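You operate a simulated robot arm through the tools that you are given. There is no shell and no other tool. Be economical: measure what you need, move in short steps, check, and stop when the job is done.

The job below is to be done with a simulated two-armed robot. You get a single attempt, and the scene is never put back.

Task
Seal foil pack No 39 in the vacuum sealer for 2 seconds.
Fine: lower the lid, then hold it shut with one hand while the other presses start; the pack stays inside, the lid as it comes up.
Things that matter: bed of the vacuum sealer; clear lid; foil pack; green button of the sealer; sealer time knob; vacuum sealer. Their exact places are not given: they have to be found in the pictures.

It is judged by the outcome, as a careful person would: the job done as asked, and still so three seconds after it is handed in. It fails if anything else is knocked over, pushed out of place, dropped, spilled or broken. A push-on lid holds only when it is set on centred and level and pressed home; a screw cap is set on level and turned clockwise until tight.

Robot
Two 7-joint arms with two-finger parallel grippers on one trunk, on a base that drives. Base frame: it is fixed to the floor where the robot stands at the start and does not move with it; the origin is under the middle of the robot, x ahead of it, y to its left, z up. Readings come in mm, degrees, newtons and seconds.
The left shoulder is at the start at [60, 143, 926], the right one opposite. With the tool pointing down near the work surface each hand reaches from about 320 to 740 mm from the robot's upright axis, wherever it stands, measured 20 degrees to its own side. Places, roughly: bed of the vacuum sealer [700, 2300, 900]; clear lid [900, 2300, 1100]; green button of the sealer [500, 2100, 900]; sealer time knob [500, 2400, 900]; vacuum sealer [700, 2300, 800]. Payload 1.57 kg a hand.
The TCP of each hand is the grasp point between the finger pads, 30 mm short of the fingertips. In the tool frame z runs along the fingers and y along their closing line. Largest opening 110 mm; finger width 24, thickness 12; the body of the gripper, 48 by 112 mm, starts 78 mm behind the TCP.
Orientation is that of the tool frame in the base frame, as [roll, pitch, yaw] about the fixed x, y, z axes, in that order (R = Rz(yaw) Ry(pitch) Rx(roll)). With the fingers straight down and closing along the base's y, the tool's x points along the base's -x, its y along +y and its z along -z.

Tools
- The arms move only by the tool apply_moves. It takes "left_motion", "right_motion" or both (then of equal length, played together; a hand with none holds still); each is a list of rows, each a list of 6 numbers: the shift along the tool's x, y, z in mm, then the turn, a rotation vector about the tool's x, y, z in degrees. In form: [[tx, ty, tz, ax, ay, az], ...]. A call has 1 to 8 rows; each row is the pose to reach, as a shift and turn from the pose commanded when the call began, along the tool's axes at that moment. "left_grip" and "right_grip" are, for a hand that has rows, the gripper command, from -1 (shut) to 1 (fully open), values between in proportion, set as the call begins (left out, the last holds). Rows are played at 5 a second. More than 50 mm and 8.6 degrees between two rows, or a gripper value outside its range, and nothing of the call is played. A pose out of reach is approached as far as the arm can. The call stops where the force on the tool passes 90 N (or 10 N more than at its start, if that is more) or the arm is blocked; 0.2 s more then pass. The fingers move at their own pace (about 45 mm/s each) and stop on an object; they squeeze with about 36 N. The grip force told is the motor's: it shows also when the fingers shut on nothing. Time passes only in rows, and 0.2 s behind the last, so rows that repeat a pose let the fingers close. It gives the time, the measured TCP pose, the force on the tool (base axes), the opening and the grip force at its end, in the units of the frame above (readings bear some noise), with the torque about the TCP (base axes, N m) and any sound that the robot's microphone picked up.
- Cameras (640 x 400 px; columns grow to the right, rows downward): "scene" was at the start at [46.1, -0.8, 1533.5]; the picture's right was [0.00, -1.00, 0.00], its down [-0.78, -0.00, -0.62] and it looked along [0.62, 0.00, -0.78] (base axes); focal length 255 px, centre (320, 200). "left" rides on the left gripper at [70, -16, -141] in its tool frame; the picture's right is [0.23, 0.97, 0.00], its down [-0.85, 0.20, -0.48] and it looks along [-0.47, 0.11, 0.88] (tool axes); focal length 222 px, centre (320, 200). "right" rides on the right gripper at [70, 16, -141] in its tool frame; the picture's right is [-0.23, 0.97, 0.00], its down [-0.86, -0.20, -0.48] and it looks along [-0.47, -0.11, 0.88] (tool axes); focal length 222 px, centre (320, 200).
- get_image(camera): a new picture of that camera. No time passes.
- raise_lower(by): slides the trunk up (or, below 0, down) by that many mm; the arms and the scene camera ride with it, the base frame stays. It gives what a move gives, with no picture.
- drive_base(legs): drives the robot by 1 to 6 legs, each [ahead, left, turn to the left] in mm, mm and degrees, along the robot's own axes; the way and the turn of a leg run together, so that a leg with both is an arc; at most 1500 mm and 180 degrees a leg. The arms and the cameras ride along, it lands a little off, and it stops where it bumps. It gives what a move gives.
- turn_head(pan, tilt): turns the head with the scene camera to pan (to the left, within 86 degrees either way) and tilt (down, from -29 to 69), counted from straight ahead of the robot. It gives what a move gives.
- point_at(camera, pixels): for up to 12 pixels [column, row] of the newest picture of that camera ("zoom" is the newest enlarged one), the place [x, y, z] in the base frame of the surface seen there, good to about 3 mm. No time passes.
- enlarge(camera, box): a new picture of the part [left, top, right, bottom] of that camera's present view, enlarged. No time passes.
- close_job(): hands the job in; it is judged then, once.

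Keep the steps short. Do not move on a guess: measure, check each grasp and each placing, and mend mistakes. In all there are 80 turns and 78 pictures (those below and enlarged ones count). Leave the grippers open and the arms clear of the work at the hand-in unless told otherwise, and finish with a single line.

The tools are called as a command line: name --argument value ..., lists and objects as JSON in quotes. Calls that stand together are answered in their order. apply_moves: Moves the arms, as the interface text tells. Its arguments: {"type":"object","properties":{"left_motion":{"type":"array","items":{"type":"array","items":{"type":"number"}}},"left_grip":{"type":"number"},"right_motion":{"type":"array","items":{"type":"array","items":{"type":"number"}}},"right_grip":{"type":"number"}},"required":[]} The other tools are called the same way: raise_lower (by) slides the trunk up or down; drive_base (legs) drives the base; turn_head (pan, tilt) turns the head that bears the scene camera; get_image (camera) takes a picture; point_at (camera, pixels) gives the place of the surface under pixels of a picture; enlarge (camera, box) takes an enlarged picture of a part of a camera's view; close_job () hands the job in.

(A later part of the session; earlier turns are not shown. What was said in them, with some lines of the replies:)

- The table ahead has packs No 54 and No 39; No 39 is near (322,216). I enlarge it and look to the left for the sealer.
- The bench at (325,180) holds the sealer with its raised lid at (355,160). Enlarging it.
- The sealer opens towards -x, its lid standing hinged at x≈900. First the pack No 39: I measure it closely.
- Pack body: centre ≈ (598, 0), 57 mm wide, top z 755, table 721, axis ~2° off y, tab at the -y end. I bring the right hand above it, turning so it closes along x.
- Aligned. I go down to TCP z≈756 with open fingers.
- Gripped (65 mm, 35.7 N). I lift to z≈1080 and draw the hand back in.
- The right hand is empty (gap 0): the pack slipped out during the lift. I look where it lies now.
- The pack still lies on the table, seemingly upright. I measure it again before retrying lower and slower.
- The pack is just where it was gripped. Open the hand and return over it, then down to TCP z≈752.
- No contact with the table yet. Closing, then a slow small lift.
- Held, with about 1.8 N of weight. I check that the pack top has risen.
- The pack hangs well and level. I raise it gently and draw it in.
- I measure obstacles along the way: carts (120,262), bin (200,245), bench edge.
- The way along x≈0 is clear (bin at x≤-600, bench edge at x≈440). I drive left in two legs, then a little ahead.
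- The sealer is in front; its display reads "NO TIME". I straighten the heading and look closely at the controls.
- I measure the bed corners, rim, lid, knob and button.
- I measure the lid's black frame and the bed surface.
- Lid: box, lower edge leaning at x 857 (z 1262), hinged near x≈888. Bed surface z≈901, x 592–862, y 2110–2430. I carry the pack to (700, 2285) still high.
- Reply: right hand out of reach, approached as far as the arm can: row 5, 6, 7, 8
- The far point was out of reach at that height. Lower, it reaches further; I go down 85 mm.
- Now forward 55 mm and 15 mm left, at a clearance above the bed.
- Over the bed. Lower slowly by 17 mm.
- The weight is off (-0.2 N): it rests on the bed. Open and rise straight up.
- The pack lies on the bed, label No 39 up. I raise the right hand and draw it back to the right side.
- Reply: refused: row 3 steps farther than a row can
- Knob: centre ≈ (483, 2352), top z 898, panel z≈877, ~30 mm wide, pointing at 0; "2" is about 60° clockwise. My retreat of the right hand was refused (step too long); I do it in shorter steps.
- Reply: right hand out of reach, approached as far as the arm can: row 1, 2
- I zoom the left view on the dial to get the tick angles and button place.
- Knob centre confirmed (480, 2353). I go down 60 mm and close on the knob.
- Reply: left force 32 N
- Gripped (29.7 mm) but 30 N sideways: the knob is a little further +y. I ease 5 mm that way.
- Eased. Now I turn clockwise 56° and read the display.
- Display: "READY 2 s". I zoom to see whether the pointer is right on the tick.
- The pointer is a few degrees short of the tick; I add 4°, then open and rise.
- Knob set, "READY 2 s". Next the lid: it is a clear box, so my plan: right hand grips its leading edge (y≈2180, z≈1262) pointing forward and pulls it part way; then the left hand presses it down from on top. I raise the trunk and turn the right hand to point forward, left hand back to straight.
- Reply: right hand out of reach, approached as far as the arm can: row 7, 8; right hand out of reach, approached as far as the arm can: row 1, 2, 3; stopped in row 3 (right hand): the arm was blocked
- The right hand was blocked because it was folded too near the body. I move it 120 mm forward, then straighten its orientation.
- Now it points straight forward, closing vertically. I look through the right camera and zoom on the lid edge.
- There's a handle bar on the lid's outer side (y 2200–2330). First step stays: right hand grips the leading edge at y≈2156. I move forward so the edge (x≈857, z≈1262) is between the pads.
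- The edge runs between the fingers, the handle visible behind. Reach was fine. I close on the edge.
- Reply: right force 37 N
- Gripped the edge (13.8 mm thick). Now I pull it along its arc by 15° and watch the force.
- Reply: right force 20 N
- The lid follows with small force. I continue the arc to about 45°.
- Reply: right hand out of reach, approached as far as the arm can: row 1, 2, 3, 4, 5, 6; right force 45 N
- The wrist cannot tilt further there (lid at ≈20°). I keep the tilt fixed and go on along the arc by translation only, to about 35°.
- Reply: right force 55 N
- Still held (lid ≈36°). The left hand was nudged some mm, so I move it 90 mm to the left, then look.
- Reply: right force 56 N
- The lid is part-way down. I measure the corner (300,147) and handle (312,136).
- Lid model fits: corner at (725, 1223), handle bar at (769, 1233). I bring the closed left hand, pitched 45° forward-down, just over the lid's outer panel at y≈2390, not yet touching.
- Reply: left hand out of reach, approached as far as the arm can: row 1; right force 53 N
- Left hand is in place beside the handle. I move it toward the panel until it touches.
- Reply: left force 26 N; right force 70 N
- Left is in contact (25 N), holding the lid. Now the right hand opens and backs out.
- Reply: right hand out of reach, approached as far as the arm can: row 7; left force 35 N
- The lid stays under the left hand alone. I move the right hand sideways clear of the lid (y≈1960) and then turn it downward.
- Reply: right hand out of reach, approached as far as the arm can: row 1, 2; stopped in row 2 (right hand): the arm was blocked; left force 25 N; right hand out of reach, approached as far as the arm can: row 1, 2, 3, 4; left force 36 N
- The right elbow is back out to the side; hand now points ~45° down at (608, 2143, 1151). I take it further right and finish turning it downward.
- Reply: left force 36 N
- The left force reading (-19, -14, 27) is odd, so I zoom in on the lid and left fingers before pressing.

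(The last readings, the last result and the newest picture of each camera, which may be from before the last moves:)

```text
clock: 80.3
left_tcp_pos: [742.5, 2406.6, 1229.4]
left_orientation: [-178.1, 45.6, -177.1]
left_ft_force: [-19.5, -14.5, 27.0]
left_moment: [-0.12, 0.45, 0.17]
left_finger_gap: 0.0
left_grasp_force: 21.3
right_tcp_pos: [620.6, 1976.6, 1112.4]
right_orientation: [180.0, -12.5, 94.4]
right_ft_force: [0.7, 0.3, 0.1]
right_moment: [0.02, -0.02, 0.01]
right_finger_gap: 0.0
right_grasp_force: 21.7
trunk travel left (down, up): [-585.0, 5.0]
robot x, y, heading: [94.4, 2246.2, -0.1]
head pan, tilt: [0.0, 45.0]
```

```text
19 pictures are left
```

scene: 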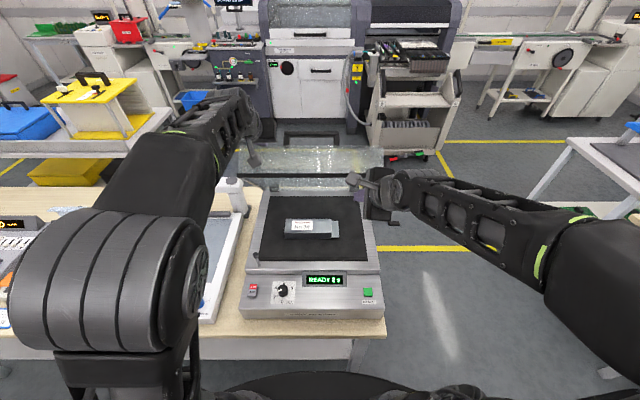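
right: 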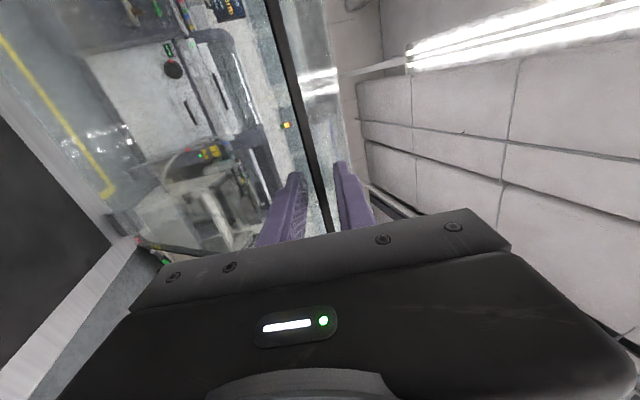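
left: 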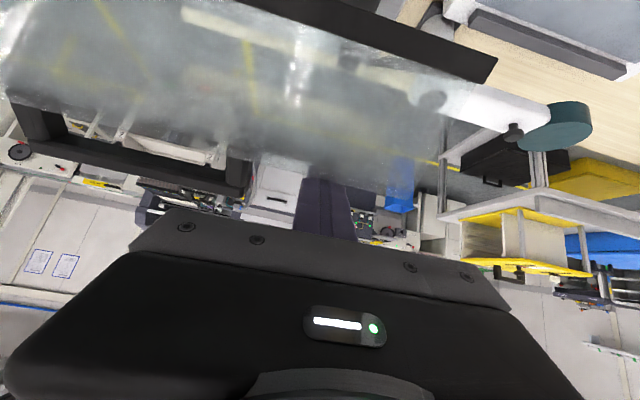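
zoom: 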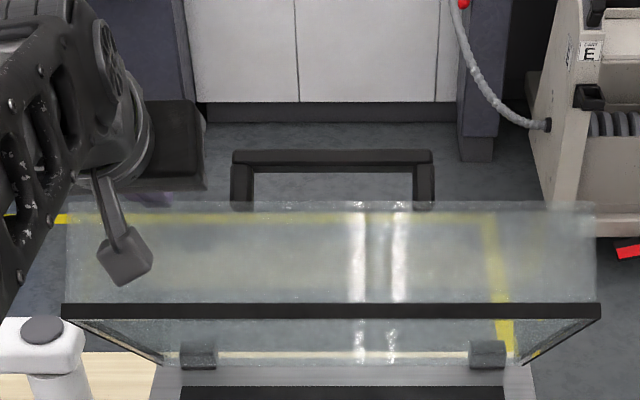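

The lid is as modelled (≈36°). I press along the arc to about 60° with the left hand's fingers on the panel.

apply_moves --left_motion '[[18, 0, -5, 0, 0, 0], [35, 0, -9, 0, 0, 0], [53, 0, -13, 0, 0, 0], [71, 0, -15.6, 0, 0, 0], [88, 0, -17, 0, 0, 0], [105, 0, -17.3, 0, 0, 0], [123, 0, -17.3, 0, 0, 0], [140, 0, -17, 0, 0, 0]]'

enlarge --camera "scene" --box '[210, 110, 402, 230]'

point_at --camera "zoom" --pixels '[[340, 150], [340, 170], [340, 190], [340, 210], [340, 230], [340, 260], [340, 290]]'

```text
clock: 82.1
left_tcp_pos: [634.2, 2402.9, 1140.0]
left_orientation: [-177.9, 45.2, -176.8]
left_ft_force: [0.5, -0.4, 0.1]
left_moment: [-0.02, 0.0, -0.01]
left_finger_gap: 0.0
left_grasp_force: 21.1
right_tcp_pos: [623.7, 1977.8, 1111.7]
right_orientation: [-179.8, -12.3, 94.3]
right_ft_force: [0.2, -0.6, -0.2]
right_moment: [-0.03, 0.0, 0.0]
right_finger_gap: 0.0
right_grasp_force: 20.8
trunk travel left (down, up): [-585.0, 5.0]
robot x, y, heading: [95.3, 2249.4, 0.1]
head pan, tilt: [0.0, 45.0]
```

```text
3.33 times, centred on (306, 170) of scene
```

zoom: 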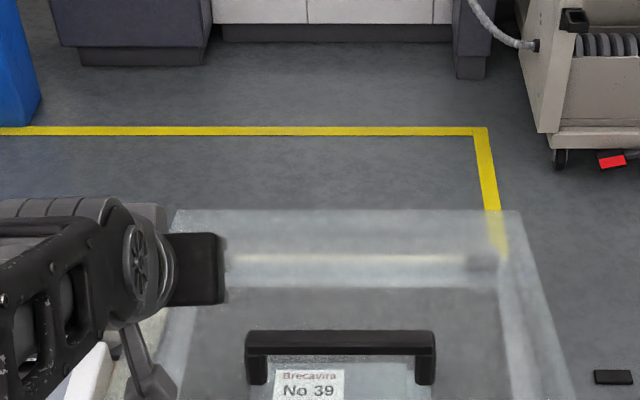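

```text
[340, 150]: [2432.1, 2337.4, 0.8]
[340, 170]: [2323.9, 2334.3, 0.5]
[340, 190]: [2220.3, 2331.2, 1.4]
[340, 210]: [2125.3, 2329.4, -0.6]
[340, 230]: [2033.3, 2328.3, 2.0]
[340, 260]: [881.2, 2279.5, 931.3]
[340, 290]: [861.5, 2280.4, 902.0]
```

The left hand feels no force: the lid seems to have gone down by itself. I look at the whole scene.

get_image --camera "scene"

enlarge --camera "scene" --box '[225, 210, 401, 320]'

point_at --camera "zoom" --pixels '[[200, 75], [270, 75], [270, 145], [100, 145], [450, 145], [300, 165], [300, 190], [300, 120], [300, 230], [520, 300]]'

```text
17 pictures are left
```

scene: 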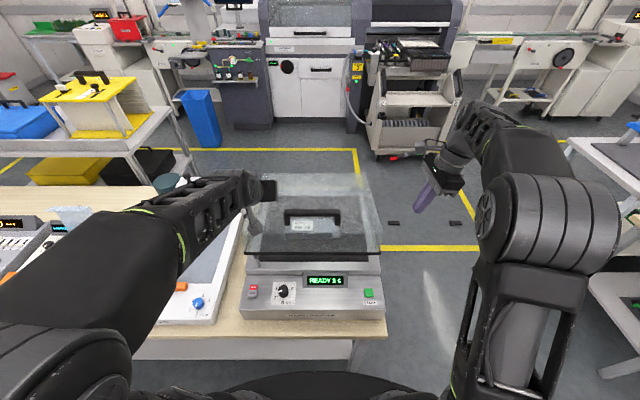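

```text
3.64 times, centred on (313, 265) of scene
```

zoom: 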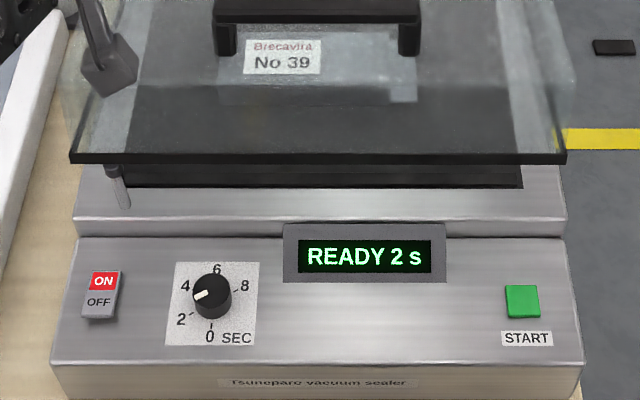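

```text
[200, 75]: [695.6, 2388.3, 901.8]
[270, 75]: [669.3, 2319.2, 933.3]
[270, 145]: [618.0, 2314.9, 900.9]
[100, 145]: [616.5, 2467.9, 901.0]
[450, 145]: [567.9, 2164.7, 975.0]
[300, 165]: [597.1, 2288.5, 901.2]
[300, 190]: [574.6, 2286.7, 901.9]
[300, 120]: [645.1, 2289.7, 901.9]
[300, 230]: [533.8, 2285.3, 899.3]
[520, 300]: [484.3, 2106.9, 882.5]
```

The lid dropped onto the spring pin at the front left and rests there, front edge at z≈975; pack inside, READY 2 s. So it must be pressed down ~70 mm and held. I bring the left hand near-vertical above the lid's front left (x≈610, y≈2400), and the right hand upright toward the start button (484, 2107, 882).

apply_moves --left_motion '[[0, 0, -5, 0, 7, 0], [8, 0, -5, 0, 14, 0], [17, 0, -2, 0, 21, 0], [27, 0, 0, 0, 28, 0], [37, 0, 2, 0, 35, 0], [45.6, 0, 4.4, 0, 35, 0]]' --right_motion '[[0, -23, 10, 0, -2, 0.7], [-0.5, -46, 20, 0, -4, 1.4], [-1, -69, 30, 0, -6, 2.1], [-1.5, -92, 40, 0, -8, 2.8], [-2, -115, 50, 0, -10.5, 3.6], [-2.6, -137, 61, 0, -12.5, 4.4]]'

get_image --camera "scene"

```text
clock: 83.5
left_tcp_pos: [605.9, 2400.8, 1103.7]
left_orientation: [-178.4, 10.3, -178.0]
left_ft_force: [-0.9, 0.3, 0.7]
left_moment: [0.02, -0.06, 0.0]
left_finger_gap: 0.0
left_grasp_force: 21.2
right_tcp_pos: [486.1, 1980.3, 1051.7]
right_orientation: [-179.4, 0.2, 89.9]
right_ft_force: [0.2, 0.2, 0.0]
right_moment: [-0.02, 0.0, -0.01]
right_finger_gap: 0.0
right_grasp_force: 21.2
trunk travel left (down, up): [-585.0, 5.0]
robot x, y, heading: [94.8, 2249.4, 0.2]
head pan, tilt: [0.0, 45.0]
```

```text
15 pictures are left
```

scene: 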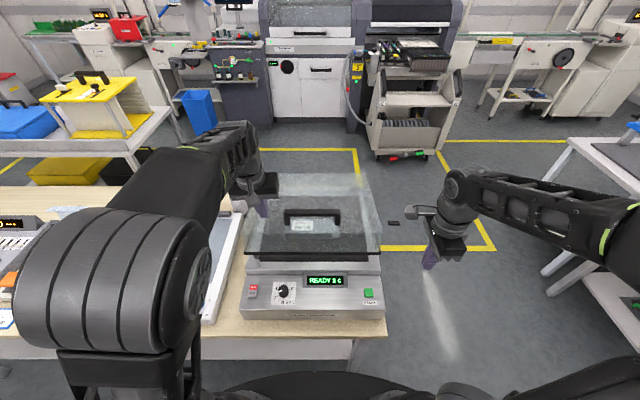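

Now the right hand hovers over the button at z≈952.

apply_moves --right_motion '[[40, 0, 10, 0, 0, 0], [80, -1, 30, 0, 0, 0], [115, -2, 60, 0, 0, 0], [127, -2, 90, 0, 0, 0], [127, -2, 100, 0, 0, 0]]'

get_image --camera "right"

point_at --camera "right" --pixels '[[310, 190], [320, 150], [300, 140], [340, 140]]'

```text
clock: 84.7
left_tcp_pos: [608.4, 2401.5, 1103.0]
left_orientation: [-178.5, 10.2, -178.1]
left_ft_force: [-1.1, -0.4, 0.1]
left_moment: [-0.01, 0.01, -0.03]
left_finger_gap: 0.0
left_grasp_force: 21.2
right_tcp_pos: [485.0, 2106.6, 949.7]
right_orientation: [-179.5, 0.2, 89.9]
right_ft_force: [-0.2, 1.2, 0.0]
right_moment: [0.0, 0.04, 0.01]
right_finger_gap: 0.0
right_grasp_force: 21.5
trunk travel left (down, up): [-585.0, 5.0]
robot x, y, heading: [95.2, 2250.2, 0.3]
head pan, tilt: [0.0, 45.0]
```

```text
14 pictures are left
```

right: 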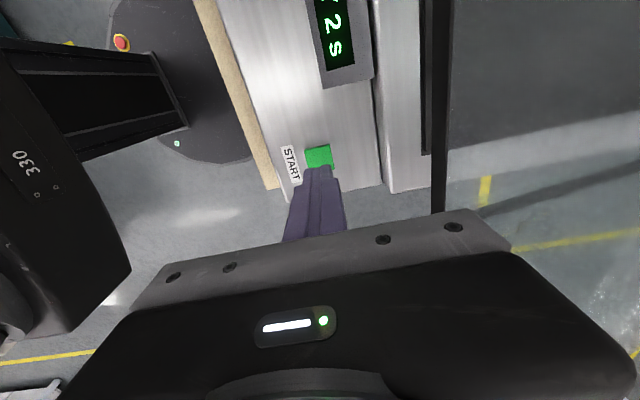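

```text
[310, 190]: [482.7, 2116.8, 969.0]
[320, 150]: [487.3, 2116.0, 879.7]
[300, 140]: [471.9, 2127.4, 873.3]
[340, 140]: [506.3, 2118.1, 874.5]
```

The fingertips stand right over the green button. Now the left hand presses the lid down gradually.

apply_moves --left_motion '[[3, 0, 10, 0, 0, 0], [7, 0, 20, 0, 0, 0], [10, 0, 30, 0, 0, 0], [13, 0, 40, 0, 0, 0], [16, 0, 50, 0, 0, 0], [19, 0, 60, 0, 0, 0]]'

enlarge --camera "scene" --box '[225, 170, 401, 320]'

```text
clock: 86.1
left_tcp_pos: [599.1, 2399.6, 1040.1]
left_orientation: [-178.5, 10.3, -178.2]
left_ft_force: [-2.8, 0.7, 7.1]
left_moment: [0.02, 0.13, 0.01]
left_finger_gap: 0.1
left_grasp_force: 21.3
right_tcp_pos: [484.9, 2104.6, 950.3]
right_orientation: [-179.3, 0.2, 90.1]
right_ft_force: [0.5, -0.3, 0.0]
right_moment: [-0.03, -0.01, -0.03]
right_finger_gap: 0.0
right_grasp_force: 21.4
trunk travel left (down, up): [-585.0, 5.0]
robot x, y, heading: [93.7, 2251.2, 0.3]
head pan, tilt: [0.0, 45.0]
```

```text
2.67 times, centred on (313, 245) of scene
```

zoom: 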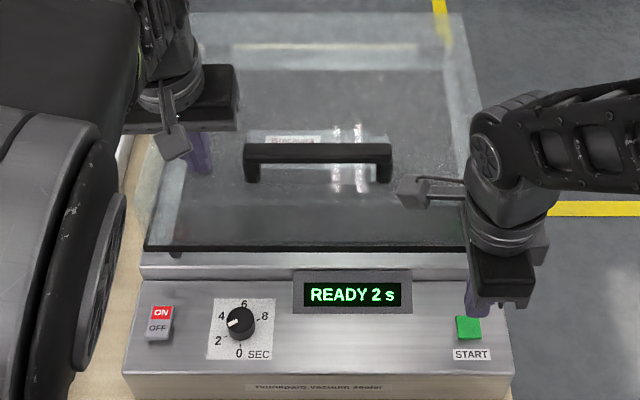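

Going down with a light 7 N. I press on until it seats.

apply_moves --left_motion '[[2, 0, 8, 0, 0, 0], [4, 0, 15, 0, 0, 0], [5, 0, 21, 0, 0, 0], [6, 0, 27, 0, 0, 0], [7, 0, 32, 0, 0, 0]]'

enlarge --camera "scene" --box '[225, 170, 401, 320]'

```text
clock: 87.2
left_tcp_pos: [596.3, 2399.7, 1021.8]
left_orientation: [-178.3, 11.5, -178.2]
left_ft_force: [-27.2, 2.4, 55.5]
left_moment: [0.18, 1.15, 0.02]
left_finger_gap: 0.2
left_grasp_force: 21.0
right_tcp_pos: [479.1, 2104.9, 954.2]
right_orientation: [-179.7, 0.1, 90.1]
right_ft_force: [0.1, 0.2, -0.3]
right_moment: [0.02, -0.04, 0.0]
right_finger_gap: 0.0
right_grasp_force: 21.1
trunk travel left (down, up): [-585.0, 5.0]
robot x, y, heading: [98.6, 2251.1, 0.4]
head pan, tilt: [0.0, 45.0]
stopped in row 5 (left hand): the force on the tool passed its limit (the readings are from after the stop); the commanded pose is now the measured one
```

```text
2.67 times, centred on (313, 245) of scene
```

zoom: 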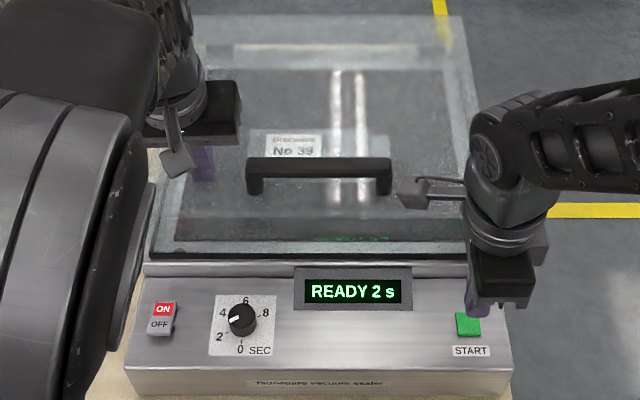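

Seated; the left hand holds it shut with about 55 N. Now the right hand presses start (tips 41 mm above the button).

apply_moves --right_motion '[[0, 4, 20, 0, 0, 0], [0, 4, 35, 0, 0, 0], [0, 4, 40, 0, 0, 0], [0, 4, 43, 0, 0, 0], [0, 4, 46, 0, 0, 0]]'

enlarge --camera "scene" --box '[225, 170, 401, 320]'

```text
clock: 88.4
left_tcp_pos: [596.3, 2399.0, 1022.0]
left_orientation: [-178.3, 11.6, -178.2]
left_ft_force: [-29.1, 5.7, 80.2]
left_moment: [0.33, 1.34, -0.03]
left_finger_gap: 0.2
left_grasp_force: 21.6
right_tcp_pos: [481.3, 2106.0, 905.7]
right_orientation: [-179.8, 0.1, 90.1]
right_ft_force: [-2.4, 0.5, 6.9]
right_moment: [0.02, 0.09, 0.07]
right_finger_gap: 0.0
right_grasp_force: 21.2
trunk travel left (down, up): [-585.0, 5.0]
robot x, y, heading: [91.2, 2248.8, 0.5]
head pan, tilt: [0.0, 45.0]
heard: click
```

```text
2.67 times, centred on (313, 245) of scene
```

zoom: 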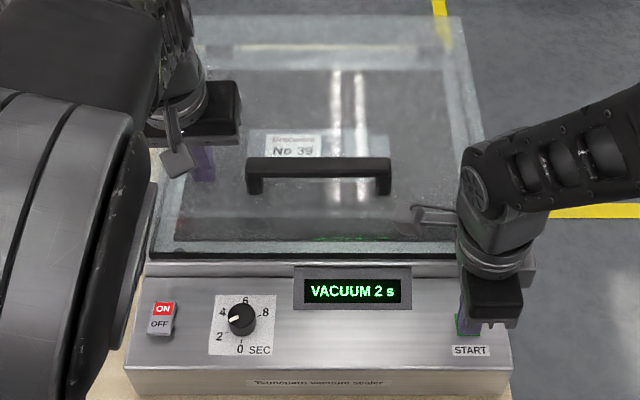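

A click, and the display reads "VACUUM 2 s". I lift the right finger off the button and keep the left holding while time passes.

apply_moves --right_motion '[[0, 0, -10, 0, 0, 0], [0, 0, -25, 0, 0, 0], [0, 0, -40, 0, 0, 0], [0, 0, -40, 0, 0, 0], [0, 0, -40, 0, 0, 0], [0, 0, -40, 0, 0, 0], [0, 0, -40, 0, 0, 0], [0, 0, -40, 0, 0, 0]]'

enlarge --camera "scene" --box '[225, 170, 401, 320]'

```text
clock: 90.2
left_tcp_pos: [595.1, 2398.8, 1021.4]
left_orientation: [-178.4, 11.6, -178.3]
left_ft_force: [-30.4, 7.4, 85.2]
left_moment: [0.3, 1.44, -0.05]
left_finger_gap: 0.1
left_grasp_force: 21.4
right_tcp_pos: [482.0, 2105.6, 947.6]
right_orientation: [-179.9, 0.2, 90.1]
right_ft_force: [0.4, -0.6, -0.4]
right_moment: [-0.01, 0.0, 0.0]
right_finger_gap: 0.0
right_grasp_force: 21.4
trunk travel left (down, up): [-585.0, 5.0]
robot x, y, heading: [92.6, 2249.5, 0.4]
head pan, tilt: [0.0, 45.0]
```

```text
2.67 times, centred on (313, 245) of scene
```

zoom: 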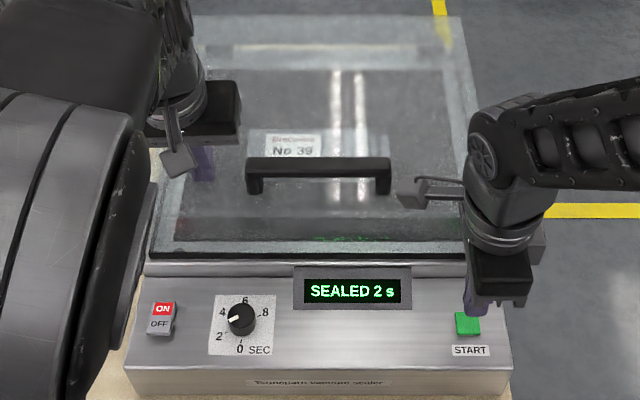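

"SEALED 2 s". I let the lid up slowly by raising the left hand.

apply_moves --left_motion '[[-2, 0, -10, 0, 0, 0], [-5, 0, -22, 0, 0, 0], [-8, 0, -36, 0, 0, 0], [-11, 0, -50, 0, 0, 0], [-14, 0, -65, 0, 0, 0], [-17, 0, -80, 0, 0, 0], [-19, 0, -100, 0, 0, 0], [-20, 0, -125, 0, 0, 0]]'

apply_moves --right_motion '[[-20, 0, -30, 0, 0, 0], [-50, 0, -60, 0, 0, 0], [-90, 0, -80, 0, 0, 0], [-130, 0, -90, 0, 0, 0], [-130, 0, -90, 0, 0, 0], [-130, 0, -90, 0, 0, 0]]' --left_motion '[[0, 20, -20, 0, 0, 0], [20, 40, -30, 0, 0, 0], [55, 70, -30, 0, 0, 0], [90, 100, -30, 0, 0, 0], [110, 130, -30, 0, 0, 0], [110, 130, -30, 0, 0, 0]]' --right_grip 1 --left_grip 1

get_image --camera "scene"

enlarge --camera "scene" --box '[225, 170, 401, 320]'

```text
clock: 92.0
left_tcp_pos: [598.7, 2403.6, 1144.2]
left_orientation: [-178.6, 11.0, -178.1]
left_ft_force: [0.1, 0.0, -0.4]
left_moment: [0.01, -0.01, 0.0]
left_finger_gap: 0.2
left_grasp_force: 21.2
right_tcp_pos: [488.6, 2105.7, 944.3]
right_orientation: [-179.4, 0.2, 90.0]
right_ft_force: [0.2, -0.2, -0.3]
right_moment: [0.01, -0.01, 0.02]
right_finger_gap: 0.0
right_grasp_force: 21.2
trunk travel left (down, up): [-585.0, 5.0]
robot x, y, heading: [93.5, 2245.1, 0.2]
head pan, tilt: [0.0, 45.0]
```

```text
clock: 93.4
left_tcp_pos: [481.3, 2534.5, 1149.5]
left_orientation: [-178.5, 11.0, -178.1]
left_ft_force: [0.0, 0.2, 1.2]
left_moment: [0.02, -0.01, -0.01]
left_finger_gap: 109.8
left_grasp_force: 0.0
right_tcp_pos: [492.8, 1973.6, 1033.1]
right_orientation: [-179.2, 0.3, 89.9]
right_ft_force: [0.3, -0.3, -0.3]
right_moment: [0.04, -0.02, 0.03]
right_finger_gap: 110.1
right_grasp_force: 0.0
trunk travel left (down, up): [-585.0, 5.0]
robot x, y, heading: [96.0, 2247.8, 0.1]
head pan, tilt: [0.0, 45.0]
```

```text
9 pictures are left
```

scene: 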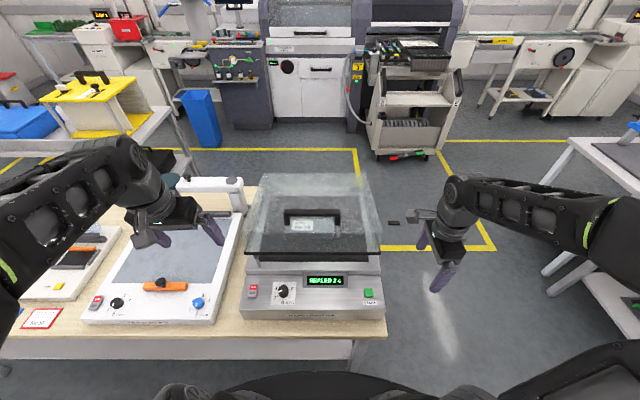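

```text
2.67 times, centred on (313, 245) of scene
```

zoom: 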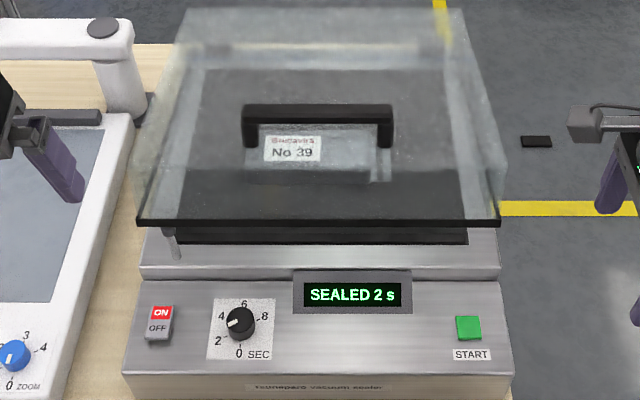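

The lid has risen onto its spring pin. Pack No 39 is inside, the display reads "SEALED 2 s", and both hands are open and clear. I hand the job in.

close_job

```text
The job is handed in.
```

Foil pack No 39 was sealed for 2 seconds (display "SEALED 2 s"); it is still inside, the lid is resting as it came up, and both hands are open and clear.
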